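You operate a simulated robot arm through the tools that you are given. There is no shell and no other tool.

Carry out the task below with a simulated robot arm. There is one attempt and no reset: what you move stays moved.

## Task
Unload the grey meter at DARK and switch it off.
Fine: disc on the white mat; leave the slider at DARK and the blue arm swung aside.

The check looks at the end state, three seconds after you hand in, the way a careful person would. Anything else that was tipped, shoved, dropped, spilled or broken makes it a failure.

## Robot
A 6-joint arm with a two-finger parallel gripper, fixed in place. Base frame: the origin is at the foot of the arm, x ahead of it, y to its left, z up; the work surface is at about z = 935. Units: mm, rad, N and s.
With the tool pointing down near the work surface it reaches from about 220 to 660 mm from the base axis. Its first joint turns from -1.152 to 1.152 rad. Payload 2.9 kg.
The tool frame sits at the grasp point between the pads (the TCP): z along the fingers, y along the line on which they close. The tips reach 30 mm beyond it. Largest opening 110 mm; finger width 20, thickness 10; the body of the gripper, 48 by 112 mm, starts 55 mm behind the TCP.
Orientation is that of the tool frame in the base frame, as a unit quaternion [x, y, z, w]. With the fingers straight down and closing along the base's y, the tool's x points along the base's -x, its y along +y and its z along -z.

## Interface
- The arm moves only by the tool send_rows. Its arguments are lists of equal length, an entry for each row: "travel": the shift along the base's x, y, z in units of 30 mm (1.0 is 30 mm), a list of three; "delta_rot": the turn, a rotation vector about the base's x, y, z in units of 6 degrees (1.0 is 6 degrees), a list of three; "jaw": the closure, from 0 (fully open) to 1 (shut). In form: {"travel": [[tx, ty, tz], ...], "delta_rot": [[rx, ry, rz], ...], "jaw": [jaw, ...]}. A call has 1 to 20 rows; each row shifts and turns the commanded pose from where the row before left it. A call with a number of a shift or a turn outside -1 to 1 is refused whole. A row lasts 0.2 s, in which the tool goes at most 50 mm and 0.15 rad; a call with a longer step from one row to the next is refused whole, and so is a gripper value outside its range. Where a pose cannot be reached the arm comes as near as it can. A force on the tool above 60 N (or 10 N above the force at the start of the call, whichever is more), or a blocked arm, ends the call early, and 0.2 s more pass. Each finger travels about 108 mm/s and halts on what it meets, pressing with about 22 N; the grip force reading is that of the motor and also rises with nothing between the fingers. The clock runs only during rows and for 0.2 s after the last one: add rows that do not move to give the fingers time. It gives the time, the measured TCP pose, the force on the tool (base axes), the opening and the grip force at its end, in the units of the frame above (readings bear some noise), with the torque about the TCP (base axes, N m) and any sound that the robot's microphone picked up.
- Cameras (640 x 400 px; columns grow to the right, rows downward): "scene" is fixed at [50.5, 415.6, 1394.8]; the picture's right is [-0.92, -0.39, 0.00], its down [-0.12, 0.29, -0.95] and it looks along [0.37, -0.87, -0.31] (base axes); focal length 373 px, centre (320, 200). "wrist" rides on the gripper at [72, 17, -103] in the tool frame; the picture's right is [-0.23, 0.97, 0.00], its down [-0.76, -0.18, -0.62] and it looks along [-0.61, -0.14, 0.78] (tool axes); focal length 222 px, centre (320, 200). There is no depth. A picture from a camera that has moved, and an enlarged one, comes with that camera's place and axes in the base frame and with its lens. The place of the scene camera against the robot may be out by one fixed shift of up to 25 mm in any direction.
- grab_frame(camera): a new picture of that camera. It takes no simulated time.
- zoom(camera, box): a new picture of the part [left, top, right, bottom] of that camera's present view, enlarged. It takes no simulated time.
- finish_job(): hands the job in; it is judged then, once.

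Places have to be worked out from the pictures, the camera data and where the tool is seen. Open the gripper and draw the arm clear of the work before you hand the job in, unless the task says otherwise.

The tools are called after "Call:" as a command line: name --argument value ..., lists and objects as JSON in quotes. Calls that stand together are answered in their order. send_rows: Moves the arm, as the interface text tells. Its arguments: {"type":"object","properties":{"travel":{"type":"array"},"delta_rot":{"type":"array"},"jaw":{"type":"array"}},"required":["travel","delta_rot","jaw"]} The other tools are called the same way: grab_frame (camera) takes a picture; zoom (camera, box) takes an enlarged picture of a part of a camera's view; finish_job () hands the job in.

At the start:

```text
t: 0.0
position: [386.1, -43.1, 1293.1]
orientation: [0.0, 1.0, 0.0, 0.0]
contact_force: [0.1, -1.6, 0.1]
wrist_torque: [-0.03, -0.01, -0.02]
gripper_width: 110.1
gripper_force: 0.0
```

scene: 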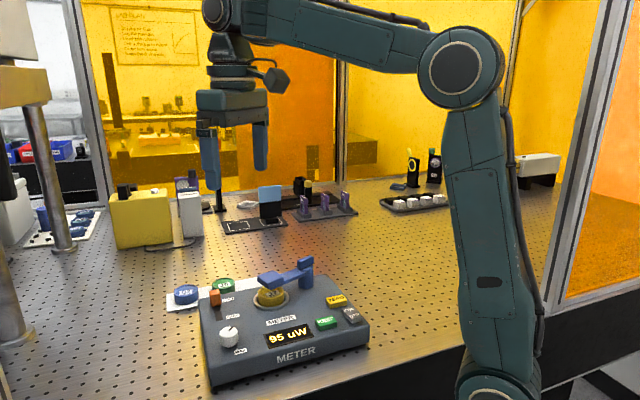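
wrist: 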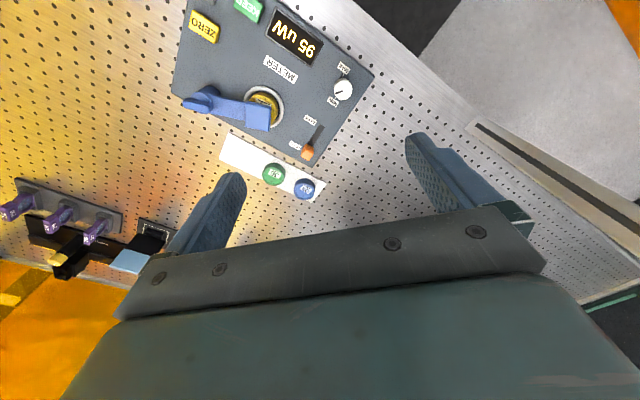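

The meter sits in the foreground with a slider, blue arm over a disc, buttons and a knob. I'll enlarge both views to read the labels before moving anything.

Call:
zoom --camera "scene" --box '[160, 240, 380, 390]'

Call:
zoom --camera "wrist" --box '[160, 0, 400, 210]'

Call:
zoom --camera "scene" --box '[100, 140, 460, 270]'

Call:
zoom --camera "scene" --box '[100, 0, 210, 70]'

```text
2.67 times, centred on (270, 315) of scene
camera zoom: at [50.5, 415.6, 1394.8], right [-0.92, -0.39, 0.0], down [-0.12, 0.29, -0.95], along [0.37, -0.87, -0.31], focal length 994 px, centre (453, -107)
```

zoom: 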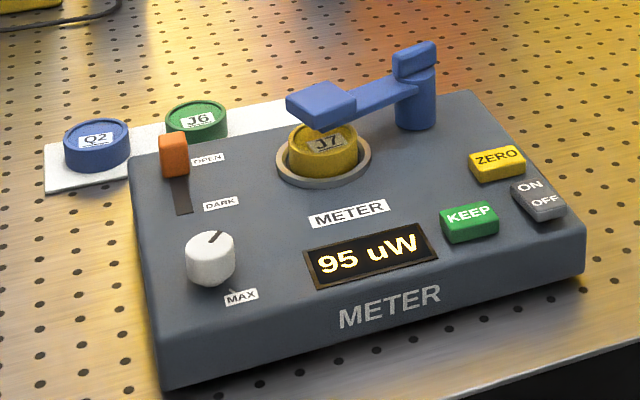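

```text
1.90 times, centred on (280, 105) of wrist
camera zoom: at [313.7, -25.6, 1397.8], right [0.23, 0.97, 0.0], down [0.76, -0.18, 0.62], along [0.61, -0.14, -0.78], focal length 423 px, centre (396, 381)
```

zoom: 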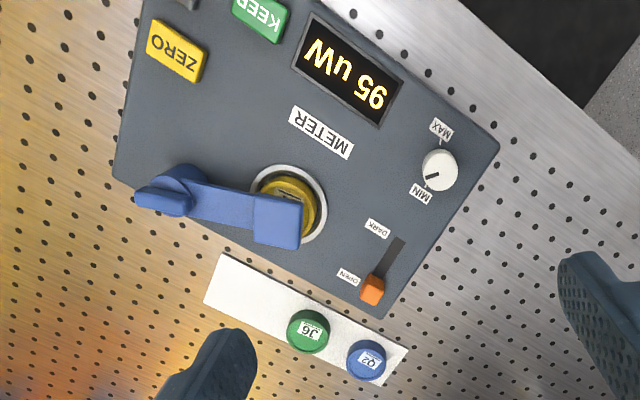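

```text
1.78 times, centred on (280, 205) of scene
camera zoom: at [50.5, 415.6, 1394.8], right [-0.92, -0.39, 0.0], down [-0.12, 0.29, -0.95], along [0.37, -0.87, -0.31], focal length 663 px, centre (391, 191)
```

zoom: 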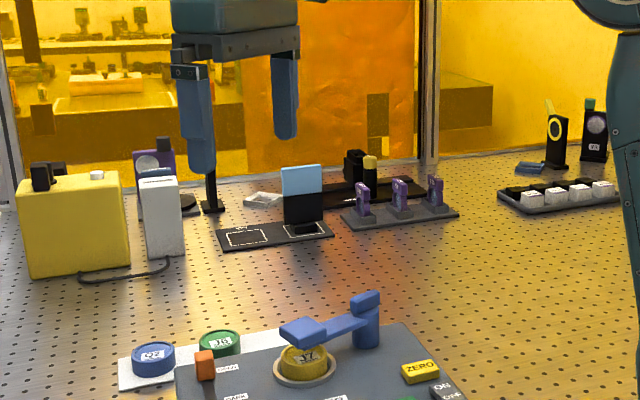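

```text
5.71 times, centred on (155, 35) of scene
camera zoom: at [50.5, 415.6, 1394.8], right [-0.92, -0.39, 0.0], down [-0.12, 0.29, -0.95], along [0.37, -0.87, -0.31], focal length 2130 px, centre (1263, 1143)
```

zoom: 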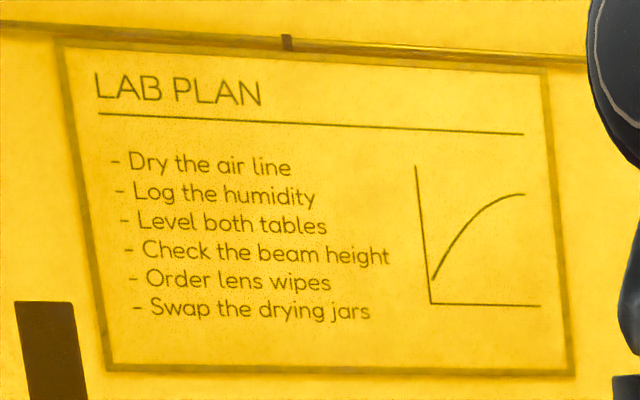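

The wrist picture puts the meter near (375, -125), turned about 45°, with its top near z≈985. The slider is at OPEN, the disc J7 is under the blue arm, and the mat is behind the meter with a free spot on one side. I'll move back and lower for a clearer view of the whole panel.

Call:
send_rows --travel '[[-0.8, -0.15, -0.6], [-0.8, -0.15, -0.6], [-0.8, -0.15, -0.6], [-0.8, -0.15, -0.6], [0, 0, 0]]' --delta_rot '[[0, 0, 0], [0, 0, 0], [0, 0, 0], [0, 0, 0], [0, 0, 0]]' --jaw '[0, 0, 0, 0, 0]'

Call:
grab_frame --camera "wrist"

Call:
grab_frame --camera "scene"

```text
t: 1.2
position: [289.5, -61.4, 1221.4]
orientation: [-0.001, 1.0, -0.001, 0.0]
contact_force: [-0.5, -0.9, -0.5]
wrist_torque: [0.01, -0.01, -0.04]
gripper_width: 110.2
gripper_force: 0.2
```

```text
taken
camera wrist: at [217.7, -43.5, 1325.5], right [0.23, 0.97, 0.0], down [0.76, -0.18, 0.62], along [0.61, -0.14, -0.78], focal length 222 px, centre (320, 200)
```

wrist: 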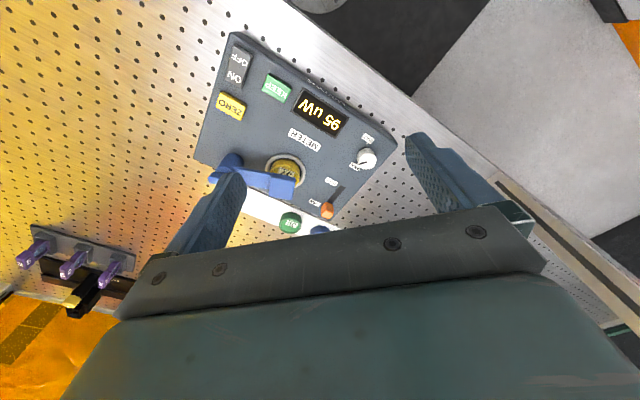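

```text
taken
```

scene: 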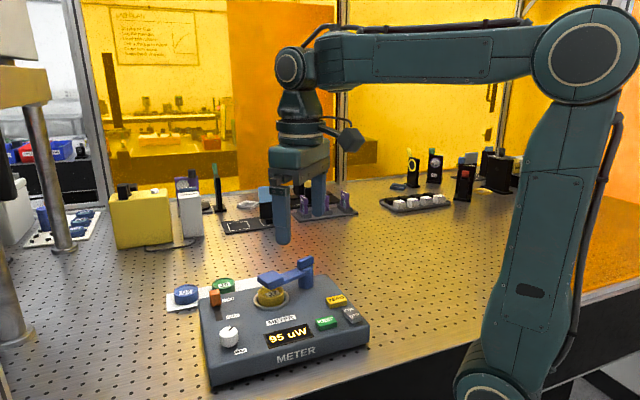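

The whole meter is now in the wrist view, including the ON/OFF rocker. I'll enlarge it to measure.

Call:
zoom --camera "wrist" --box '[180, 20, 420, 240]'

Call:
zoom --camera "wrist" --box '[190, 20, 310, 130]'

Call:
zoom --camera "scene" --box '[240, 240, 380, 350]'

```text
1.82 times, centred on (300, 130) of wrist
camera zoom: at [217.7, -43.5, 1325.5], right [0.23, 0.97, 0.0], down [0.76, -0.18, 0.62], along [0.61, -0.14, -0.78], focal length 404 px, centre (356, 327)
```

zoom: 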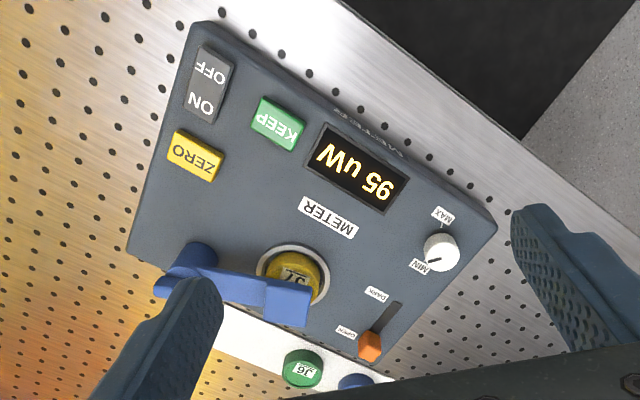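

```text
3.64 times, centred on (250, 75) of wrist
camera zoom: at [217.7, -43.5, 1325.5], right [0.23, 0.97, 0.0], down [0.76, -0.18, 0.62], along [0.61, -0.14, -0.78], focal length 808 px, centre (574, 654)
```

zoom: 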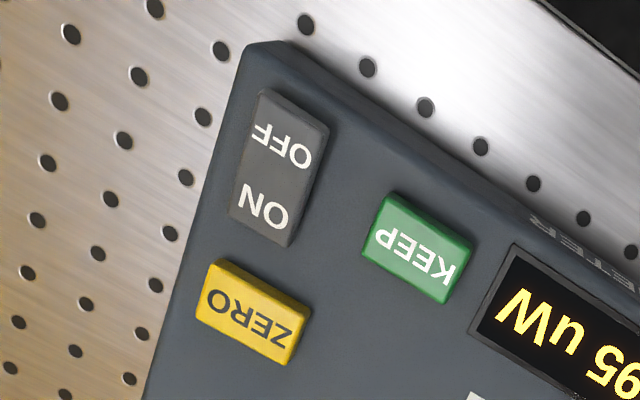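

```text
3.64 times, centred on (310, 295) of scene
camera zoom: at [50.5, 415.6, 1394.8], right [-0.92, -0.39, 0.0], down [-0.12, 0.29, -0.95], along [0.37, -0.87, -0.31], focal length 1355 px, centre (356, -146)
```

zoom: 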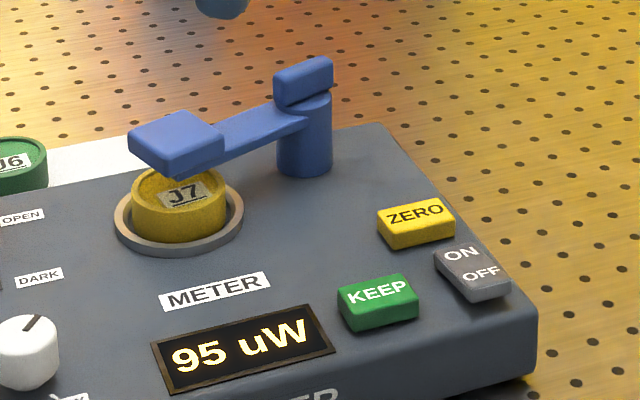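

Triangulating the two wrist views gives the panel at z≈985, the orange slider knob at about (504, -94, 996), and the DARK end of the slot at about (463, -56). I'll shut the jaws, turn the tool 45° to line up with the meter, and go high above a spot just behind the slider.

Call:
send_rows --travel '[[0.857, -0.184, -0.4], [0.857, -0.184, -0.4], [0.857, -0.184, -0.4], [0.857, -0.184, -0.4], [0.857, -0.184, -0.4], [0.857, -0.184, -0.4], [0.857, -0.184, -0.4], [0.857, -0.184, -0.4], [0.857, -0.184, -0.4], [0, 0, 0]]' --delta_rot '[[0, 0, 0.8333], [0, 0, 0.8333], [0, 0, 0.8333], [0, 0, 0.8333], [0, 0, 0.8333], [0, 0, 0.8333], [0, 0, 0.8333], [0, 0, 0.8333], [0, 0, 0.8333], [0, 0, 0]]' --jaw '[1, 1, 1, 1, 1, 1, 1, 1, 1, 1]'

Call:
grab_frame --camera "wrist"

Call:
grab_frame --camera "scene"

```text
t: 3.4
position: [520.6, -109.6, 1112.8]
orientation: [-0.383, 0.924, 0.001, 0.0]
contact_force: [-0.4, -0.6, -0.5]
wrist_torque: [0.02, -0.01, -0.04]
gripper_width: 0.1
gripper_force: 21.9
```

```text
taken
camera wrist: at [458.4, -148.3, 1217.6], right [-0.53, 0.85, 0.0], down [0.66, 0.41, 0.62], along [0.53, 0.33, -0.78], focal length 222 px, centre (320, 200)
```

wrist: 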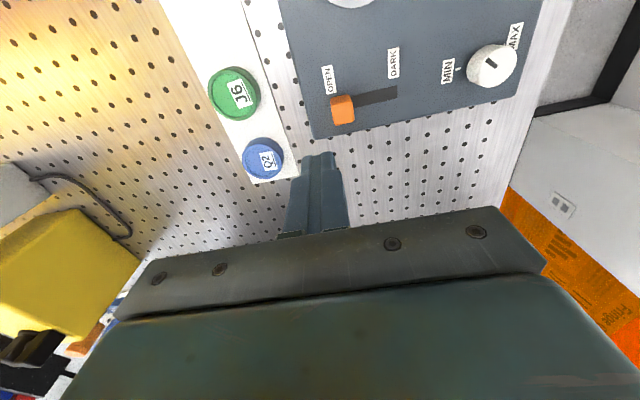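

```text
taken
```

scene: 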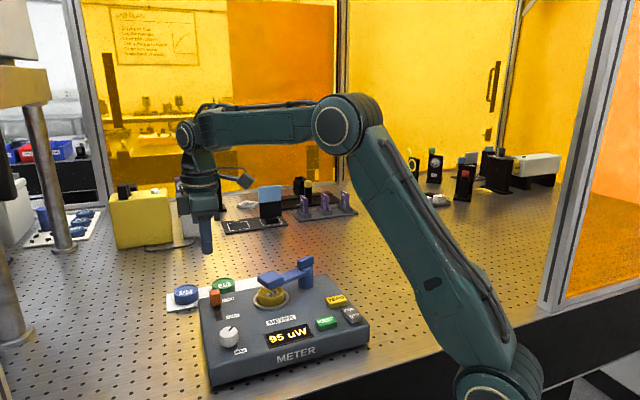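

The wrist camera now shows the slider, slot and fingertip together. I'll enlarge it to refine the knob's size and position before going down behind it.

Call:
zoom --camera "wrist" --box '[270, 40, 450, 170]'

Call:
zoom --camera "scene" --box '[160, 220, 320, 340]'

```text
3.08 times, centred on (360, 105) of wrist
camera zoom: at [458.4, -148.3, 1217.6], right [-0.53, 0.85, 0.0], down [0.66, 0.41, 0.62], along [0.53, 0.33, -0.78], focal length 684 px, centre (197, 492)
```

zoom: 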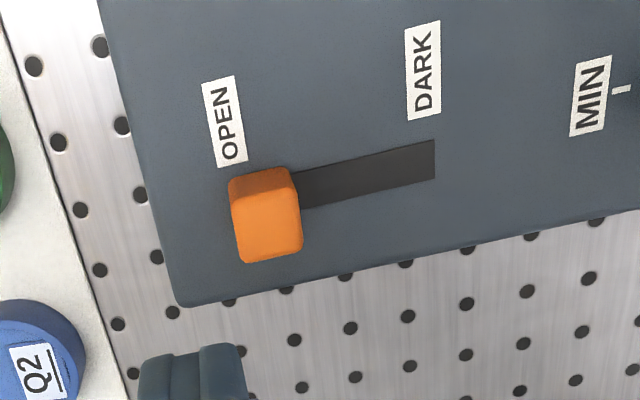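

```text
3.33 times, centred on (240, 280) of scene
camera zoom: at [50.5, 415.6, 1394.8], right [-0.92, -0.39, 0.0], down [-0.12, 0.29, -0.95], along [0.37, -0.87, -0.31], focal length 1242 px, centre (587, -67)
```

zoom: 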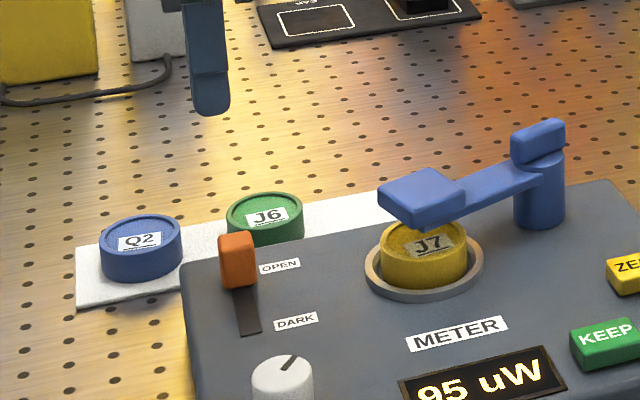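

The knob centre is (504, -94) with its back face about 9 mm behind that, and the fingertip is just behind it. I'll shift 5 mm further back and descend so the tips end about 8 mm above the panel.

Call:
send_rows --travel '[[0.117, -0.15, -0.5], [0, 0, -0.8], [0, 0, -0.7], [0, 0, -0.5], [0, 0, -0.3], [0, 0, -0.1], [0, 0, 0]]' --delta_rot '[[0, 0, 0], [0, 0, 0], [0, 0, 0], [0, 0, 0], [0, 0, 0], [0, 0, 0], [0, 0, 0]]' --jaw '[1, 1, 1, 1, 1, 1, 1]'

Call:
zoom --camera "wrist" --box '[220, 20, 460, 180]'

Call:
zoom --camera "scene" --box '[160, 220, 320, 340]'

```text
t: 5.0
position: [524.0, -115.4, 1027.4]
orientation: [-0.382, 0.924, 0.001, 0.001]
contact_force: [0.6, 0.0, -0.2]
wrist_torque: [0.0, 0.0, -0.01]
gripper_width: 0.3
gripper_force: 22.6
```

```text
2.50 times, centred on (340, 100) of wrist
camera zoom: at [461.4, -153.7, 1130.9], right [-0.53, 0.85, 0.0], down [0.66, 0.41, 0.62], along [0.53, 0.33, -0.78], focal length 555 px, centre (270, 450)
```

zoom: 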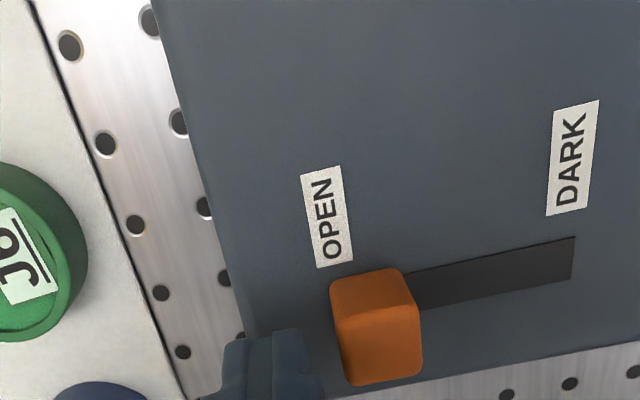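

```text
3.33 times, centred on (240, 280) of scene
camera zoom: at [50.5, 415.6, 1394.8], right [-0.92, -0.39, 0.0], down [-0.12, 0.29, -0.95], along [0.37, -0.87, -0.31], focal length 1242 px, centre (587, -67)
```

zoom: 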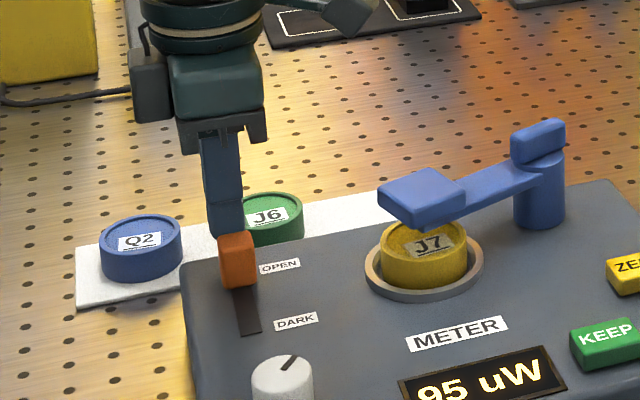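

The tip sits behind the knob in both views. I'll lower another 4 mm and push along the slot toward DARK for the first 30 mm while watching the force.

Call:
send_rows --travel '[[0, 0, -0.13], [-0.118, 0.118, 0], [-0.118, 0.118, 0], [-0.118, 0.118, 0], [-0.118, 0.118, 0], [-0.118, 0.118, 0], [-0.118, 0.118, 0]]' --delta_rot '[[0, 0, 0], [0, 0, 0], [0, 0, 0], [0, 0, 0], [0, 0, 0], [0, 0, 0], [0, 0, 0]]' --jaw '[1, 1, 1, 1, 1, 1, 1]'

Call:
zoom --camera "wrist" --box '[220, 20, 460, 180]'

Call:
zoom --camera "scene" --box '[160, 220, 320, 340]'

```text
t: 6.6
position: [503.8, -93.7, 1023.0]
orientation: [-0.384, 0.923, 0.0, 0.001]
contact_force: [0.0, -0.2, -0.4]
wrist_torque: [-0.02, 0.01, -0.01]
gripper_width: 0.2
gripper_force: 22.0
```

```text
2.50 times, centred on (340, 100) of wrist
camera zoom: at [441.0, -133.0, 1126.8], right [-0.53, 0.85, 0.0], down [0.66, 0.41, 0.62], along [0.53, 0.33, -0.78], focal length 555 px, centre (270, 450)
```

zoom: 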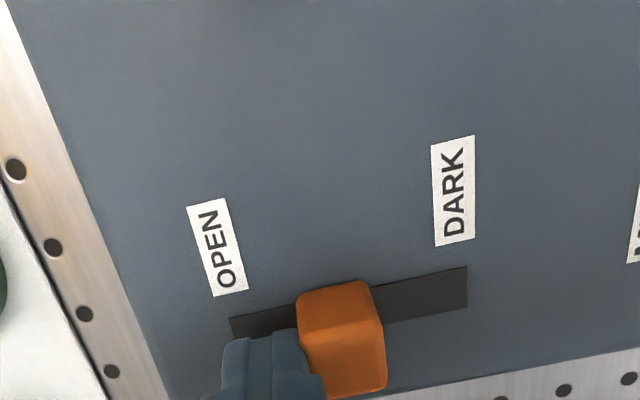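

```text
3.33 times, centred on (240, 280) of scene
camera zoom: at [50.5, 415.6, 1394.8], right [-0.92, -0.39, 0.0], down [-0.12, 0.29, -0.95], along [0.37, -0.87, -0.31], focal length 1242 px, centre (587, -67)
```

zoom: 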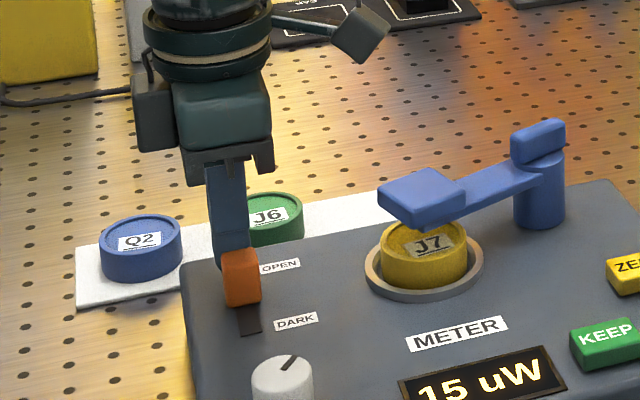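

The slider is moving freely and the display has dropped to 15 uW. I'll continue another 18 mm in smaller steps.

Call:
send_rows --travel '[[-0.118, 0.118, 0], [-0.118, 0.118, 0], [-0.07, 0.07, 0], [-0.07, 0.07, 0], [-0.05, 0.05, 0], [0, 0, 0]]' --delta_rot '[[0, 0, 0], [0, 0, 0], [0, 0, 0], [0, 0, 0], [0, 0, 0], [0, 0, 0]]' --jaw '[1, 1, 1, 1, 1, 1]'

Call:
zoom --camera "wrist" --box '[220, 20, 460, 180]'

Call:
zoom --camera "scene" --box '[160, 220, 320, 340]'

```text
t: 8.0
position: [489.9, -82.1, 1022.7]
orientation: [-0.383, 0.924, 0.0, 0.001]
contact_force: [-0.9, -0.7, 0.6]
wrist_torque: [0.02, -0.04, 0.0]
gripper_width: 0.0
gripper_force: 22.1
```

```text
2.50 times, centred on (340, 100) of wrist
camera zoom: at [427.8, -120.5, 1126.6], right [-0.53, 0.85, 0.0], down [0.66, 0.41, 0.62], along [0.53, 0.33, -0.78], focal length 555 px, centre (270, 450)
```

zoom: 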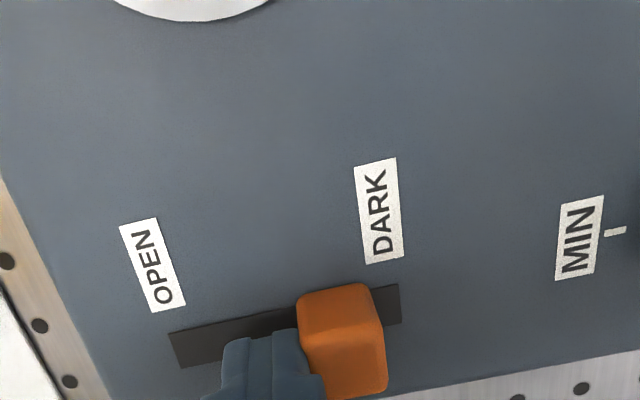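

```text
3.33 times, centred on (240, 280) of scene
camera zoom: at [50.5, 415.6, 1394.8], right [-0.92, -0.39, 0.0], down [-0.12, 0.29, -0.95], along [0.37, -0.87, -0.31], focal length 1242 px, centre (587, -67)
```

zoom: 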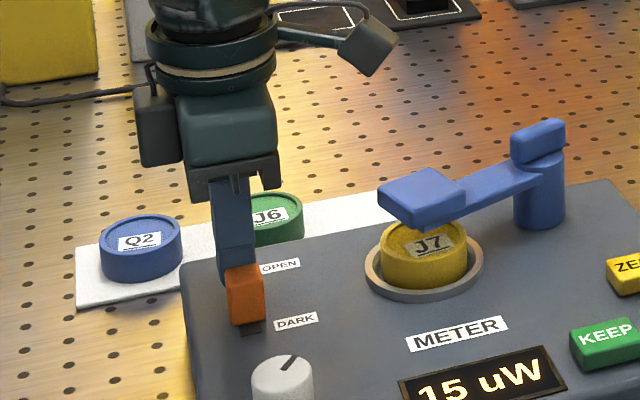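

The knob is nearly at the DARK end with a short piece of slot still showing. I'll keep going in 2 mm steps.

Call:
send_rows --travel '[[-0.047, 0.047, 0], [-0.047, 0.047, 0], [-0.047, 0.047, 0], [0, 0, 0]]' --delta_rot '[[0, 0, 0], [0, 0, 0], [0, 0, 0], [0, 0, 0]]' --jaw '[1, 1, 1, 1]'

Call:
zoom --camera "wrist" --box '[220, 20, 460, 180]'

Call:
zoom --camera "scene" --box '[160, 220, 320, 340]'

```text
t: 9.0
position: [486.4, -76.3, 1023.3]
orientation: [-0.383, 0.924, 0.0, 0.0]
contact_force: [-0.4, 0.2, 0.2]
wrist_torque: [0.0, -0.02, 0.0]
gripper_width: 0.0
gripper_force: 22.0
```

```text
2.50 times, centred on (340, 100) of wrist
camera zoom: at [424.1, -115.6, 1127.3], right [-0.53, 0.85, 0.0], down [0.66, 0.41, 0.62], along [0.53, 0.33, -0.78], focal length 555 px, centre (270, 450)
```

zoom: 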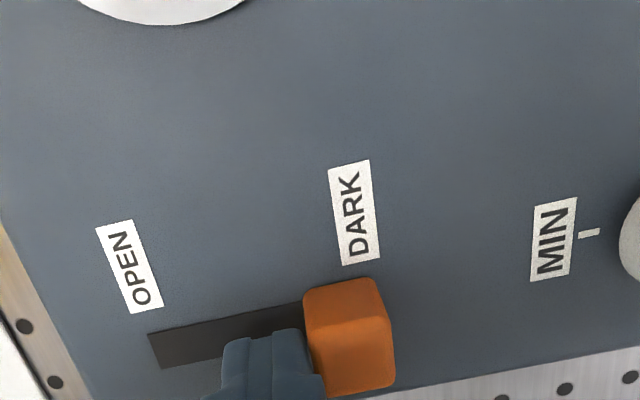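

```text
3.33 times, centred on (240, 280) of scene
camera zoom: at [50.5, 415.6, 1394.8], right [-0.92, -0.39, 0.0], down [-0.12, 0.29, -0.95], along [0.37, -0.87, -0.31], focal length 1242 px, centre (587, -67)
```

zoom: 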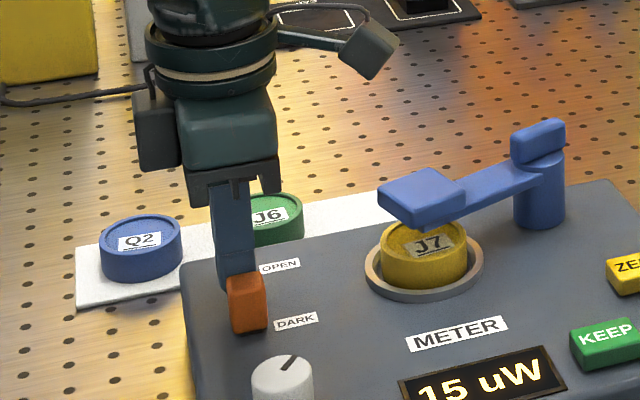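

The knob slipped slightly ahead of the finger and now covers the whole DARK end of the slot, so it looks seated. I'll back off a touch, rise, and move over for a view of the blue arm and disc.

Call:
send_rows --travel '[[0.1, -0.1, 0], [0, 0, 0.8], [0, 0, 1], [0, 0, 1], [0, 0, 0.5], [0, 0, 0]]' --delta_rot '[[0, 0, 0], [0, 0, 0], [0, 0, 0], [0, 0, 0], [0, 0, 0], [0, 0, 0]]' --jaw '[1, 1, 1, 1, 1, 1]'

Call:
grab_frame --camera "wrist"

Call:
zoom --camera "wrist" --box '[270, 0, 510, 170]'

Call:
zoom --camera "scene" --box '[160, 230, 380, 390]'

```text
t: 10.4
position: [491.2, -78.7, 1123.2]
orientation: [-0.383, 0.924, 0.0, 0.001]
contact_force: [-1.1, -0.6, 0.7]
wrist_torque: [-0.01, 0.01, 0.01]
gripper_width: 0.2
gripper_force: 22.5
```

```text
taken
camera wrist: at [427.7, -117.3, 1227.5], right [-0.53, 0.85, 0.0], down [0.66, 0.41, 0.62], along [0.53, 0.33, -0.78], focal length 222 px, centre (320, 200)
```

wrist: 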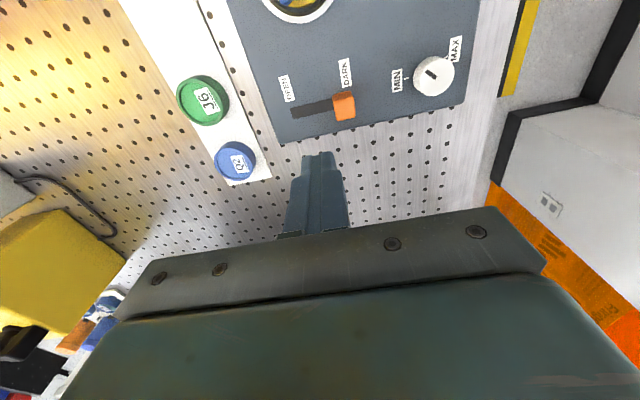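

```text
2.35 times, centred on (390, 85) of wrist
camera zoom: at [427.7, -117.3, 1227.5], right [-0.53, 0.85, 0.0], down [0.66, 0.41, 0.62], along [0.53, 0.33, -0.78], focal length 523 px, centre (155, 471)
```

zoom: 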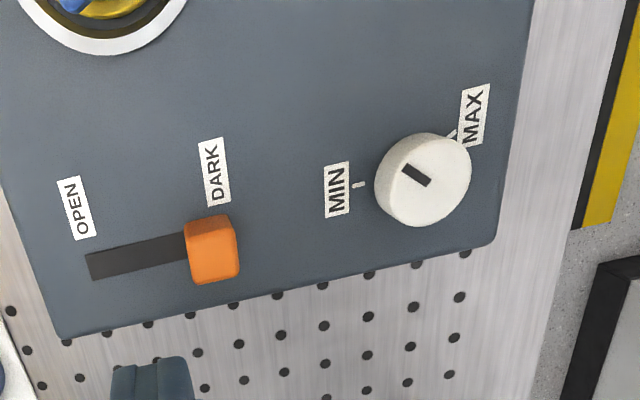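

```text
2.50 times, centred on (270, 310) of scene
camera zoom: at [50.5, 415.6, 1394.8], right [-0.92, -0.39, 0.0], down [-0.12, 0.29, -0.95], along [0.37, -0.87, -0.31], focal length 932 px, centre (445, -75)
```

zoom: 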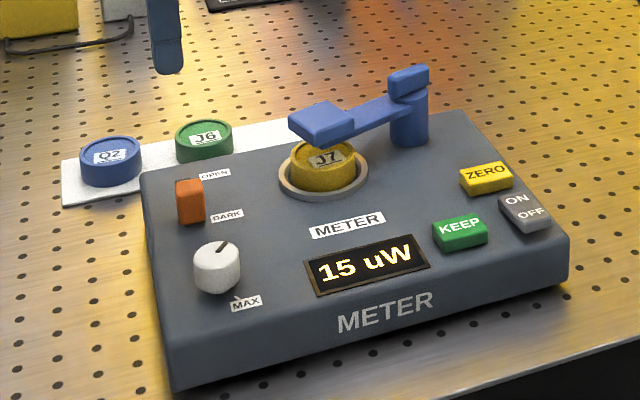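

The slider is confirmed at DARK (knob centre about (469, -64)). Next I'll move high above the disc to look at the blue arm from close range.

Call:
send_rows --travel '[[-0.6, -0.55, 0], [-0.6, -0.55, 0], [-0.6, -0.55, 0], [-0.6, -0.55, 0], [0, 0, 0]]' --delta_rot '[[0, 0, 0], [0, 0, 0], [0, 0, 0], [0, 0, 0], [0, 0, 0]]' --jaw '[1, 1, 1, 1, 1]'

Call:
grab_frame --camera "wrist"

Call:
zoom --camera "wrist" --box '[200, 0, 440, 170]'

Call:
zoom --camera "scene" --box '[230, 220, 350, 320]'

```text
t: 11.6
position: [418.2, -145.6, 1121.7]
orientation: [-0.383, 0.924, -0.001, 0.002]
contact_force: [-0.2, -0.1, 1.0]
wrist_torque: [0.03, 0.0, 0.0]
gripper_width: 0.0
gripper_force: 22.1
```

```text
taken
camera wrist: at [354.6, -184.6, 1224.9], right [-0.53, 0.85, 0.0], down [0.66, 0.41, 0.62], along [0.53, 0.33, -0.78], focal length 222 px, centre (320, 200)
```

wrist: 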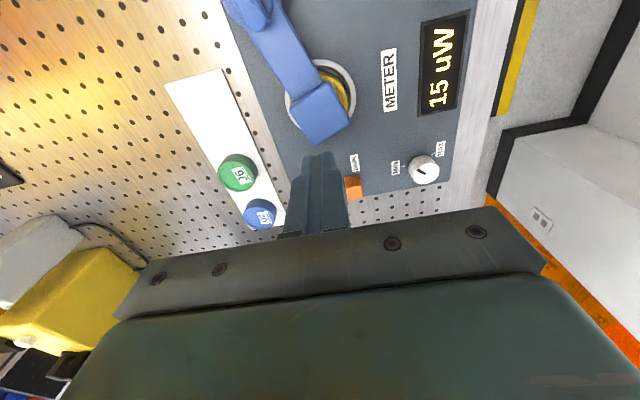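

```text
2.35 times, centred on (320, 85) of wrist
camera zoom: at [354.6, -184.6, 1224.9], right [-0.53, 0.85, 0.0], down [0.66, 0.41, 0.62], along [0.53, 0.33, -0.78], focal length 523 px, centre (320, 471)
```

zoom: 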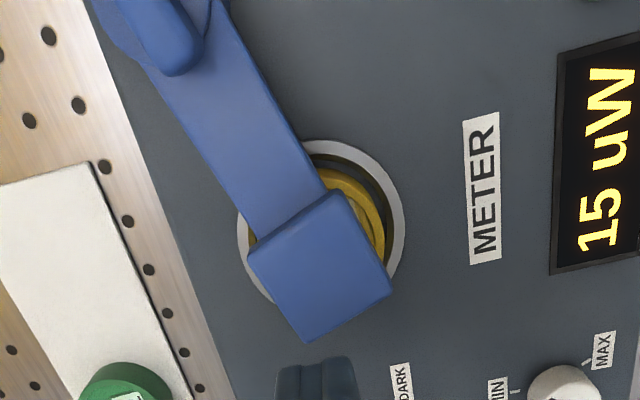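

```text
4.00 times, centred on (290, 270) of scene
camera zoom: at [50.5, 415.6, 1394.8], right [-0.92, -0.39, 0.0], down [-0.12, 0.29, -0.95], along [0.37, -0.87, -0.31], focal length 1491 px, centre (440, -80)
```

zoom: 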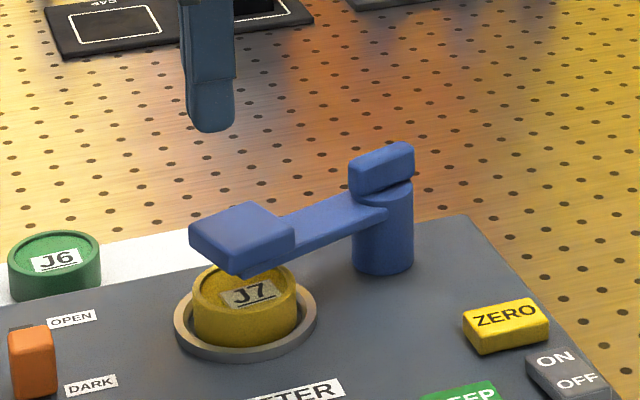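

The views agree on the blue pad spanning z≈1015–1030, centred near (408, -151), with its post near (370, -233) and the disc top near z≈1001. I'll lower the closed fingertips in front of the pad at (362, -138) with the tips at about z 1012, above the disc but level with the pad.

Call:
send_rows --travel '[[-0.94, 0.128, 0], [-0.94, 0.128, 0], [0, 0, -0.9], [0, 0, -0.8], [0, 0, -0.6], [0, 0, -0.36], [0, 0, 0]]' --delta_rot '[[0, 0, 0], [0, 0, 0], [0, 0, 0], [0, 0, 0], [0, 0, 0], [0, 0, 0], [0, 0, 0]]' --jaw '[1, 1, 1, 1, 1, 1, 1]'

Call:
grab_frame --camera "wrist"

Call:
zoom --camera "scene" --box '[230, 220, 350, 320]'

```text
t: 13.2
position: [360.4, -139.8, 1040.8]
orientation: [-0.382, 0.924, 0.0, 0.0]
contact_force: [0.4, 0.8, 1.0]
wrist_torque: [-0.04, -0.03, -0.01]
gripper_width: 0.0
gripper_force: 22.0
```

```text
taken
camera wrist: at [297.7, -178.3, 1144.4], right [-0.53, 0.85, 0.0], down [0.66, 0.41, 0.62], along [0.53, 0.33, -0.78], focal length 222 px, centre (320, 200)
```

wrist: 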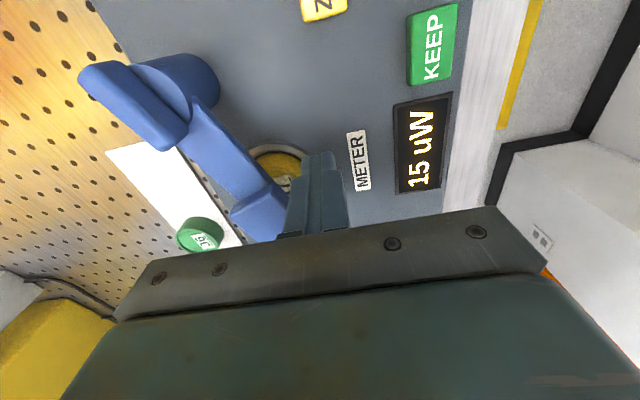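

```text
4.00 times, centred on (290, 270) of scene
camera zoom: at [50.5, 415.6, 1394.8], right [-0.92, -0.39, 0.0], down [-0.12, 0.29, -0.95], along [0.37, -0.87, -0.31], focal length 1491 px, centre (440, -80)
```

zoom: 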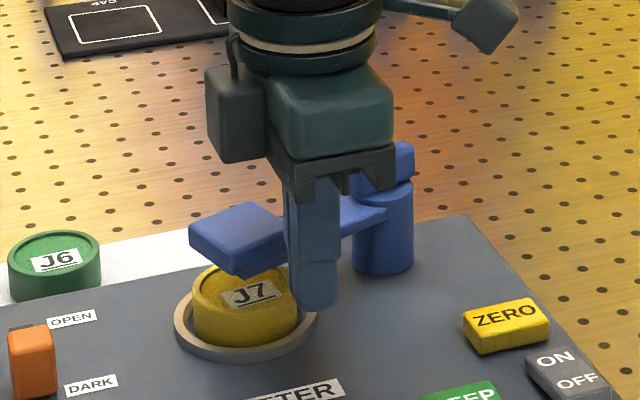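

The tip is in front of the pad, clear of the disc. I'll raise 3.5 mm for extra clearance over the disc and push the pad slowly along an arc toward the back of the meter, stopping early to check force and movement.

Call:
send_rows --travel '[[0, 0, 0.12], [0.32, 0.077, 0], [0.277, -0.013, 0], [0.277, -0.037, 0], [0.27, -0.06, 0], [0.267, -0.083, 0]]' --delta_rot '[[0, 0, 0], [0, 0, 0], [0, 0, 0], [0, 0, 0], [0, 0, 0], [0, 0, 0]]' --jaw '[1, 1, 1, 1, 1, 1]'

Call:
grab_frame --camera "wrist"

Call:
zoom --camera "scene" --box '[200, 220, 360, 350]'

```text
t: 14.6
position: [403.5, -143.0, 1045.9]
orientation: [-0.382, 0.924, 0.0, 0.0]
contact_force: [0.4, 0.8, -0.8]
wrist_torque: [0.01, 0.0, -0.01]
gripper_width: 0.1
gripper_force: 22.4
```

```text
taken
camera wrist: at [340.6, -181.2, 1149.3], right [-0.53, 0.85, 0.0], down [0.66, 0.41, 0.62], along [0.53, 0.33, -0.78], focal length 222 px, centre (320, 200)
```

wrist: 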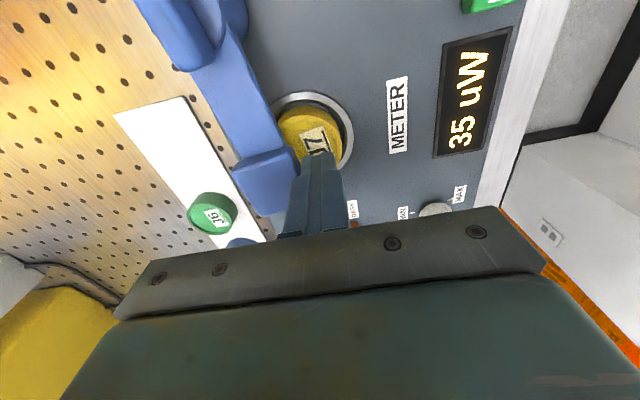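

```text
3.08 times, centred on (280, 285) of scene
camera zoom: at [50.5, 415.6, 1394.8], right [-0.92, -0.39, 0.0], down [-0.12, 0.29, -0.95], along [0.37, -0.87, -0.31], focal length 1147 px, centre (443, -62)
```

zoom: 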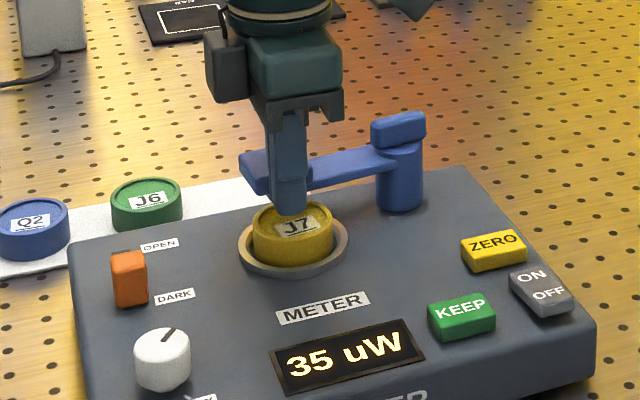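

The arm swings freely with no noticeable force and is now turning toward the back. I'll continue along the arc around the post.

Call:
send_rows --travel '[[0.23, -0.113, 0], [0.247, -0.13, 0], [0.233, -0.15, 0], [0.22, -0.167, 0], [0.203, -0.19, 0], [0.19, -0.203, 0], [0.167, -0.22, 0], [0.15, -0.237, 0]]' --delta_rot '[[0, 0, 0], [0, 0, 0], [0, 0, 0], [0, 0, 0], [0, 0, 0], [0, 0, 0], [0, 0, 0], [0, 0, 0]]' --jaw '[1, 1, 1, 1, 1, 1, 1, 1]'

Call:
grab_frame --camera "wrist"

Call:
zoom --camera "scene" --box '[200, 220, 360, 350]'

```text
t: 16.4
position: [451.8, -184.3, 1045.5]
orientation: [-0.383, 0.924, 0.0, 0.0]
contact_force: [0.4, 0.6, 0.0]
wrist_torque: [0.0, -0.01, 0.02]
gripper_width: 0.0
gripper_force: 21.9
```

```text
taken
camera wrist: at [390.7, -223.2, 1150.3], right [-0.53, 0.85, 0.0], down [0.66, 0.41, 0.62], along [0.53, 0.33, -0.78], focal length 222 px, centre (320, 200)
```

wrist: 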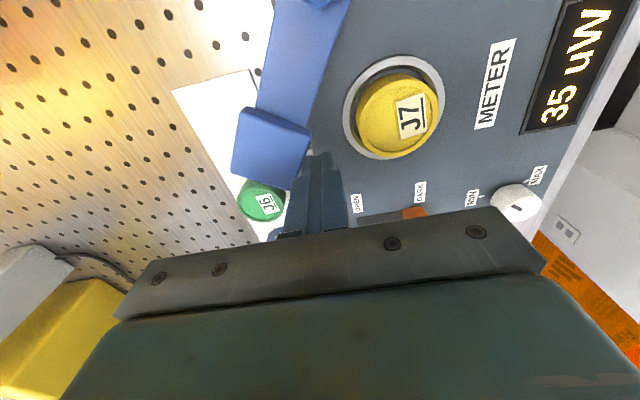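

```text
3.08 times, centred on (280, 285) of scene
camera zoom: at [50.5, 415.6, 1394.8], right [-0.92, -0.39, 0.0], down [-0.12, 0.29, -0.95], along [0.37, -0.87, -0.31], focal length 1147 px, centre (443, -62)
```

zoom: 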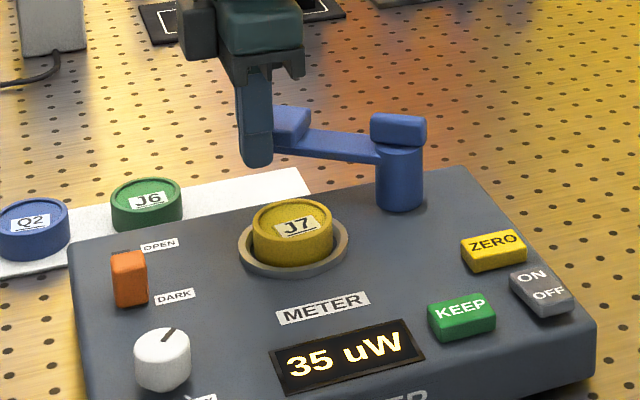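

The disc is fully uncovered and the arm still swings freely. I'll carry on around the post in short batches, in case there is an end stop.

Call:
send_rows --travel '[[0.16, -0.277, 0], [0.103, -0.257, 0], [0.083, -0.267, 0], [0.06, -0.27, 0], [0.037, -0.277, 0]]' --delta_rot '[[0, 0, 0], [0, 0, 0], [0, 0, 0], [0, 0, 0], [0, 0, 0]]' --jaw '[1, 1, 1, 1, 1]'

Call:
grab_frame --camera "wrist"

Call:
zoom --camera "scene" --box '[200, 220, 360, 350]'

```text
t: 17.6
position: [465.6, -224.3, 1044.4]
orientation: [-0.382, 0.924, 0.0, 0.001]
contact_force: [0.2, -0.4, -0.3]
wrist_torque: [0.0, -0.01, 0.02]
gripper_width: 0.0
gripper_force: 21.3
```

```text
taken
camera wrist: at [403.3, -263.6, 1150.0], right [-0.53, 0.85, 0.0], down [0.66, 0.41, 0.62], along [0.53, 0.33, -0.78], focal length 222 px, centre (320, 200)
```

wrist: 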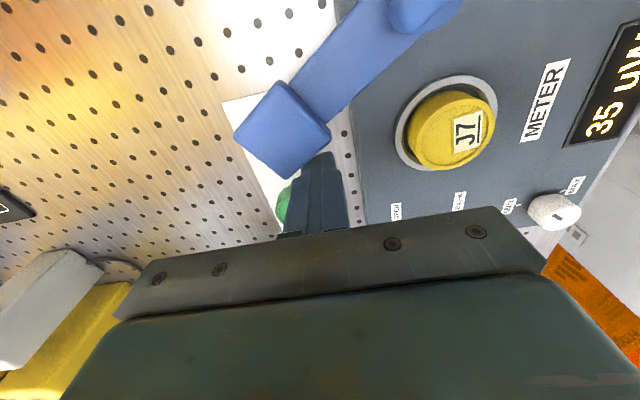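

```text
3.08 times, centred on (280, 285) of scene
camera zoom: at [50.5, 415.6, 1394.8], right [-0.92, -0.39, 0.0], down [-0.12, 0.29, -0.95], along [0.37, -0.87, -0.31], focal length 1147 px, centre (443, -62)
```

zoom: 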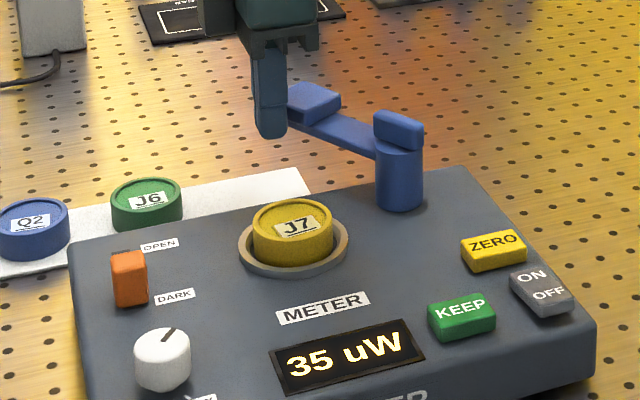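

It is still moving freely, with the arm now past the back edge. I'll continue another five steps to take it well away from the mat spot.

Call:
send_rows --travel '[[0.013, -0.277, 0], [-0.013, -0.277, 0], [-0.037, -0.277, 0], [-0.06, -0.27, 0], [-0.083, -0.267, 0]]' --delta_rot '[[0, 0, 0], [0, 0, 0], [0, 0, 0], [0, 0, 0], [0, 0, 0]]' --jaw '[1, 1, 1, 1, 1]'

Call:
grab_frame --camera "wrist"

Call:
zoom --camera "scene" --box '[200, 220, 360, 350]'

```text
t: 18.8
position: [458.9, -266.1, 1045.9]
orientation: [-0.383, 0.924, -0.001, 0.002]
contact_force: [1.0, 0.8, -0.4]
wrist_torque: [0.02, -0.02, -0.03]
gripper_width: 0.0
gripper_force: 22.0
```

```text
taken
camera wrist: at [397.3, -304.4, 1149.8], right [-0.53, 0.85, 0.0], down [0.66, 0.41, 0.62], along [0.53, 0.33, -0.78], focal length 222 px, centre (320, 200)
```

wrist: 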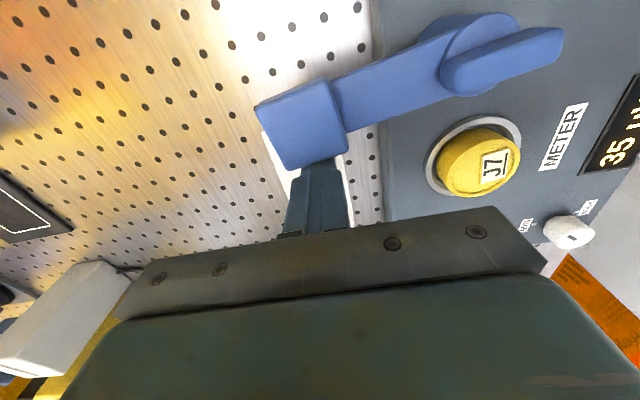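

```text
3.08 times, centred on (280, 285) of scene
camera zoom: at [50.5, 415.6, 1394.8], right [-0.92, -0.39, 0.0], down [-0.12, 0.29, -0.95], along [0.37, -0.87, -0.31], focal length 1147 px, centre (443, -62)
```

zoom: 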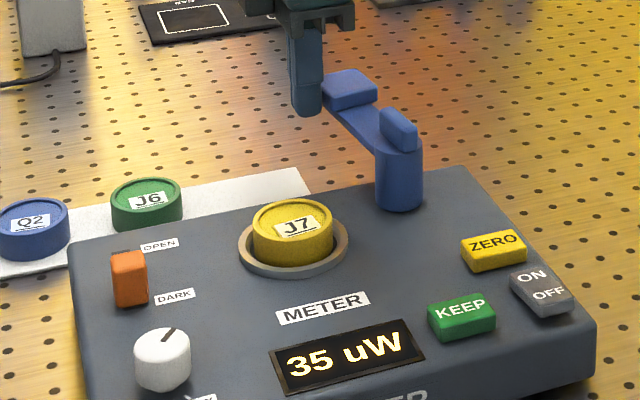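

The arm now points straight back off the meter. I'll take it about 25° further so it's clear of the gripper when I set the disc down.

Call:
send_rows --travel '[[-0.077, -0.243, 0], [-0.13, -0.247, 0], [-0.15, -0.233, 0], [-0.167, -0.22, 0], [-0.19, -0.203, 0]]' --delta_rot '[[0, 0, 0], [0, 0, 0], [0, 0, 0], [0, 0, 0], [0, 0, 0]]' --jaw '[1, 1, 1, 1, 1]'

Call:
grab_frame --camera "wrist"

Call:
zoom --camera "scene" --box '[200, 220, 360, 350]'

```text
t: 19.8
position: [454.0, -279.6, 1045.6]
orientation: [-0.398, 0.917, 0.003, 0.002]
contact_force: [8.7, 14.4, 0.3]
wrist_torque: [0.24, 0.02, -0.09]
gripper_width: 0.0
gripper_force: 22.2
stopped in row 4: the force on the tool passed its limit at 67 N (the readings are from after the stop); the commanded pose is now the measured one
```

```text
taken
camera wrist: at [392.9, -320.8, 1149.7], right [-0.56, 0.83, 0.0], down [0.65, 0.43, 0.63], along [0.52, 0.35, -0.78], focal length 222 px, centre (320, 200)
```

wrist: 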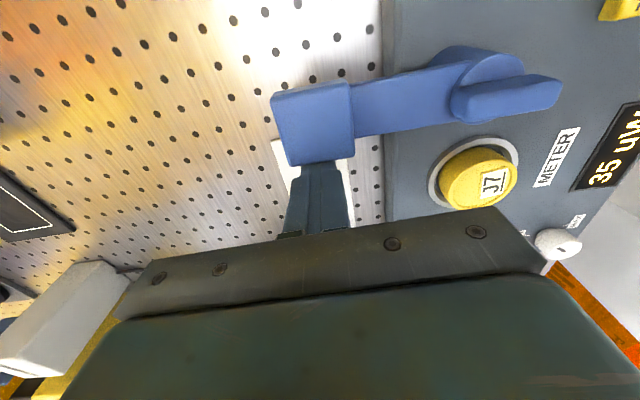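

```text
3.08 times, centred on (280, 285) of scene
camera zoom: at [50.8, 416.0, 1394.6], right [-0.92, -0.39, 0.0], down [-0.12, 0.29, -0.95], along [0.37, -0.87, -0.31], focal length 1147 px, centre (443, -62)
```

zoom: 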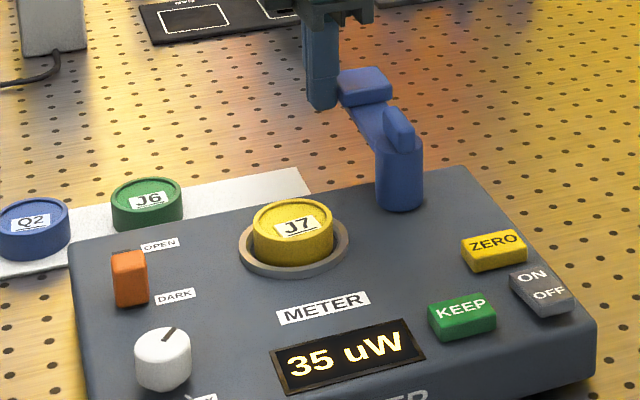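

The arm met its end stop (about -50°). The meter, slider, discs and knob look unmoved in the scene picture. I'll back off from the pad, correct the small yaw slip, rise, and go over the disc.

Call:
send_rows --travel '[[0.26, 0.21, 0], [0.13, 0.1, 0.2], [0, 0, 0.9], [0, 0, 0.9], [0, 0, 0.6], [0, 0, 0]]' --delta_rot '[[0, 0, 0], [0, 0, 0], [0, 0, -0.317], [0, 0, 0], [0, 0, 0], [0, 0, 0]]' --jaw '[1, 1, 1, 1, 1, 1]'

Call:
grab_frame --camera "wrist"

Call:
grab_frame --camera "scene"

```text
t: 21.1
position: [464.0, -271.1, 1123.8]
orientation: [-0.38, 0.925, 0.001, 0.002]
contact_force: [-0.1, 0.1, 0.0]
wrist_torque: [0.02, -0.01, 0.01]
gripper_width: 0.1
gripper_force: 22.0
```

```text
taken
camera wrist: at [401.2, -310.8, 1227.9], right [-0.52, 0.85, 0.0], down [0.67, 0.4, 0.63], along [0.53, 0.33, -0.78], focal length 222 px, centre (320, 200)
```

wrist: 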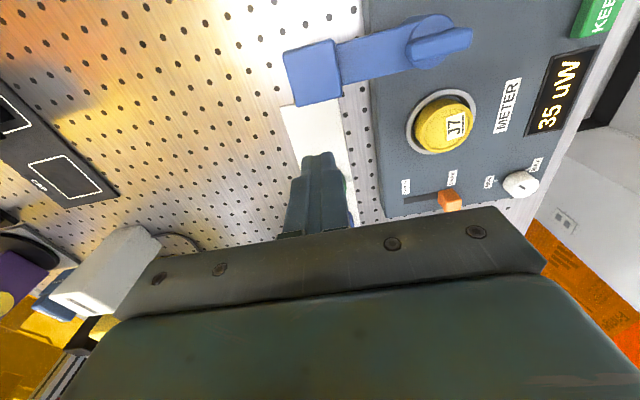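

```text
taken
```

scene: 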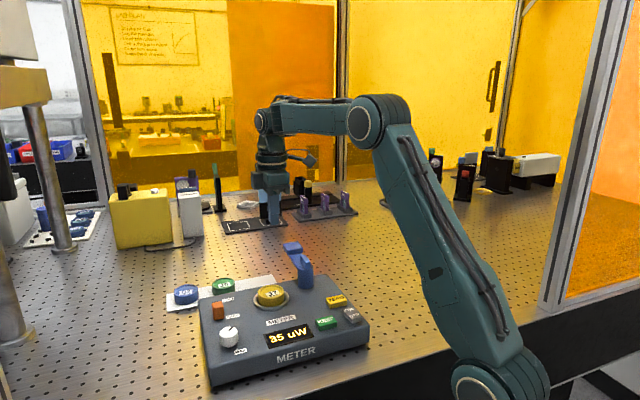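

The arm stays where I left it, and the disc is open to access. I'll go above the disc with the jaws part-open (about 80 mm) and look straight down at it.

Call:
send_rows --travel '[[-0.4, 0.787, 0], [-0.4, 0.787, 0], [-0.4, 0.787, 0], [-0.4, 0.787, 0], [-0.4, 0.787, 0], [0, 0, 0]]' --delta_rot '[[0, 0, 0], [0, 0, 0], [0, 0, 0], [0, 0, 0], [0, 0, 0], [0, 0, 0]]' --jaw '[0.27, 0.27, 0.27, 0.27, 0.27, 0.27]'

Call:
grab_frame --camera "wrist"

Call:
zoom --camera "wrist" --box '[220, 10, 440, 170]'

Call:
zoom --camera "scene" --box '[200, 220, 360, 350]'

```text
t: 22.6
position: [403.1, -156.1, 1123.2]
orientation: [-0.38, 0.925, 0.001, 0.002]
contact_force: [0.5, 0.0, 0.1]
wrist_torque: [0.0, -0.01, -0.03]
gripper_width: 80.4
gripper_force: 0.2
```

```text
taken
camera wrist: at [340.7, -195.2, 1227.6], right [-0.52, 0.85, 0.0], down [0.67, 0.41, 0.63], along [0.53, 0.33, -0.78], focal length 222 px, centre (320, 200)
```

wrist: 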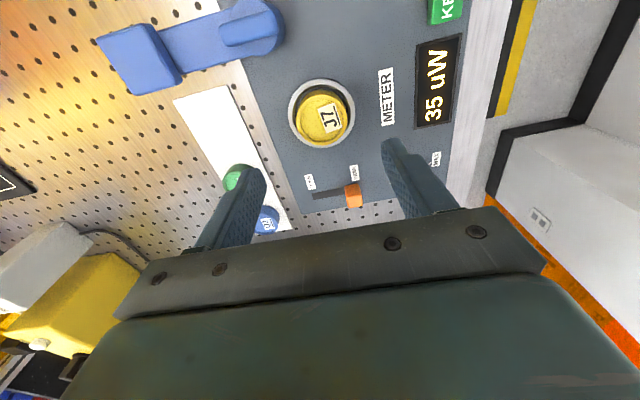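

```text
2.50 times, centred on (330, 90) of wrist
camera zoom: at [340.7, -195.2, 1227.6], right [-0.52, 0.85, 0.0], down [0.67, 0.41, 0.63], along [0.53, 0.33, -0.78], focal length 555 px, centre (295, 475)
```

zoom: 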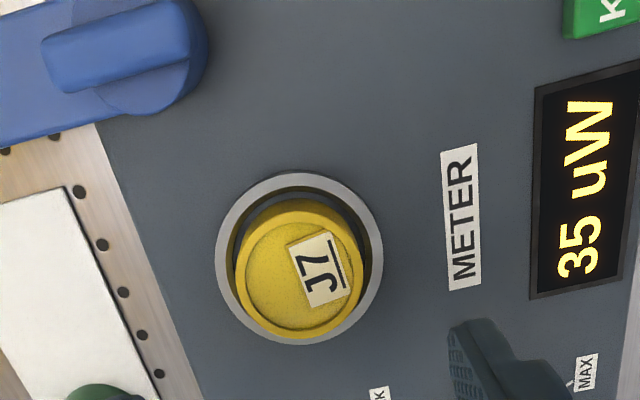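

```text
3.08 times, centred on (280, 285) of scene
camera zoom: at [50.5, 415.6, 1394.8], right [-0.92, -0.39, 0.0], down [-0.12, 0.29, -0.95], along [0.37, -0.87, -0.31], focal length 1147 px, centre (443, -62)
```

zoom: 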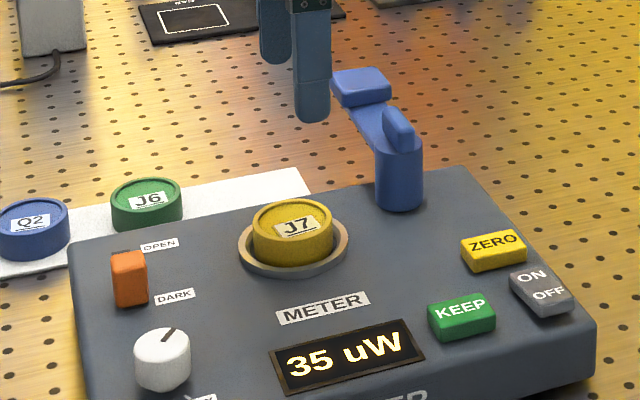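

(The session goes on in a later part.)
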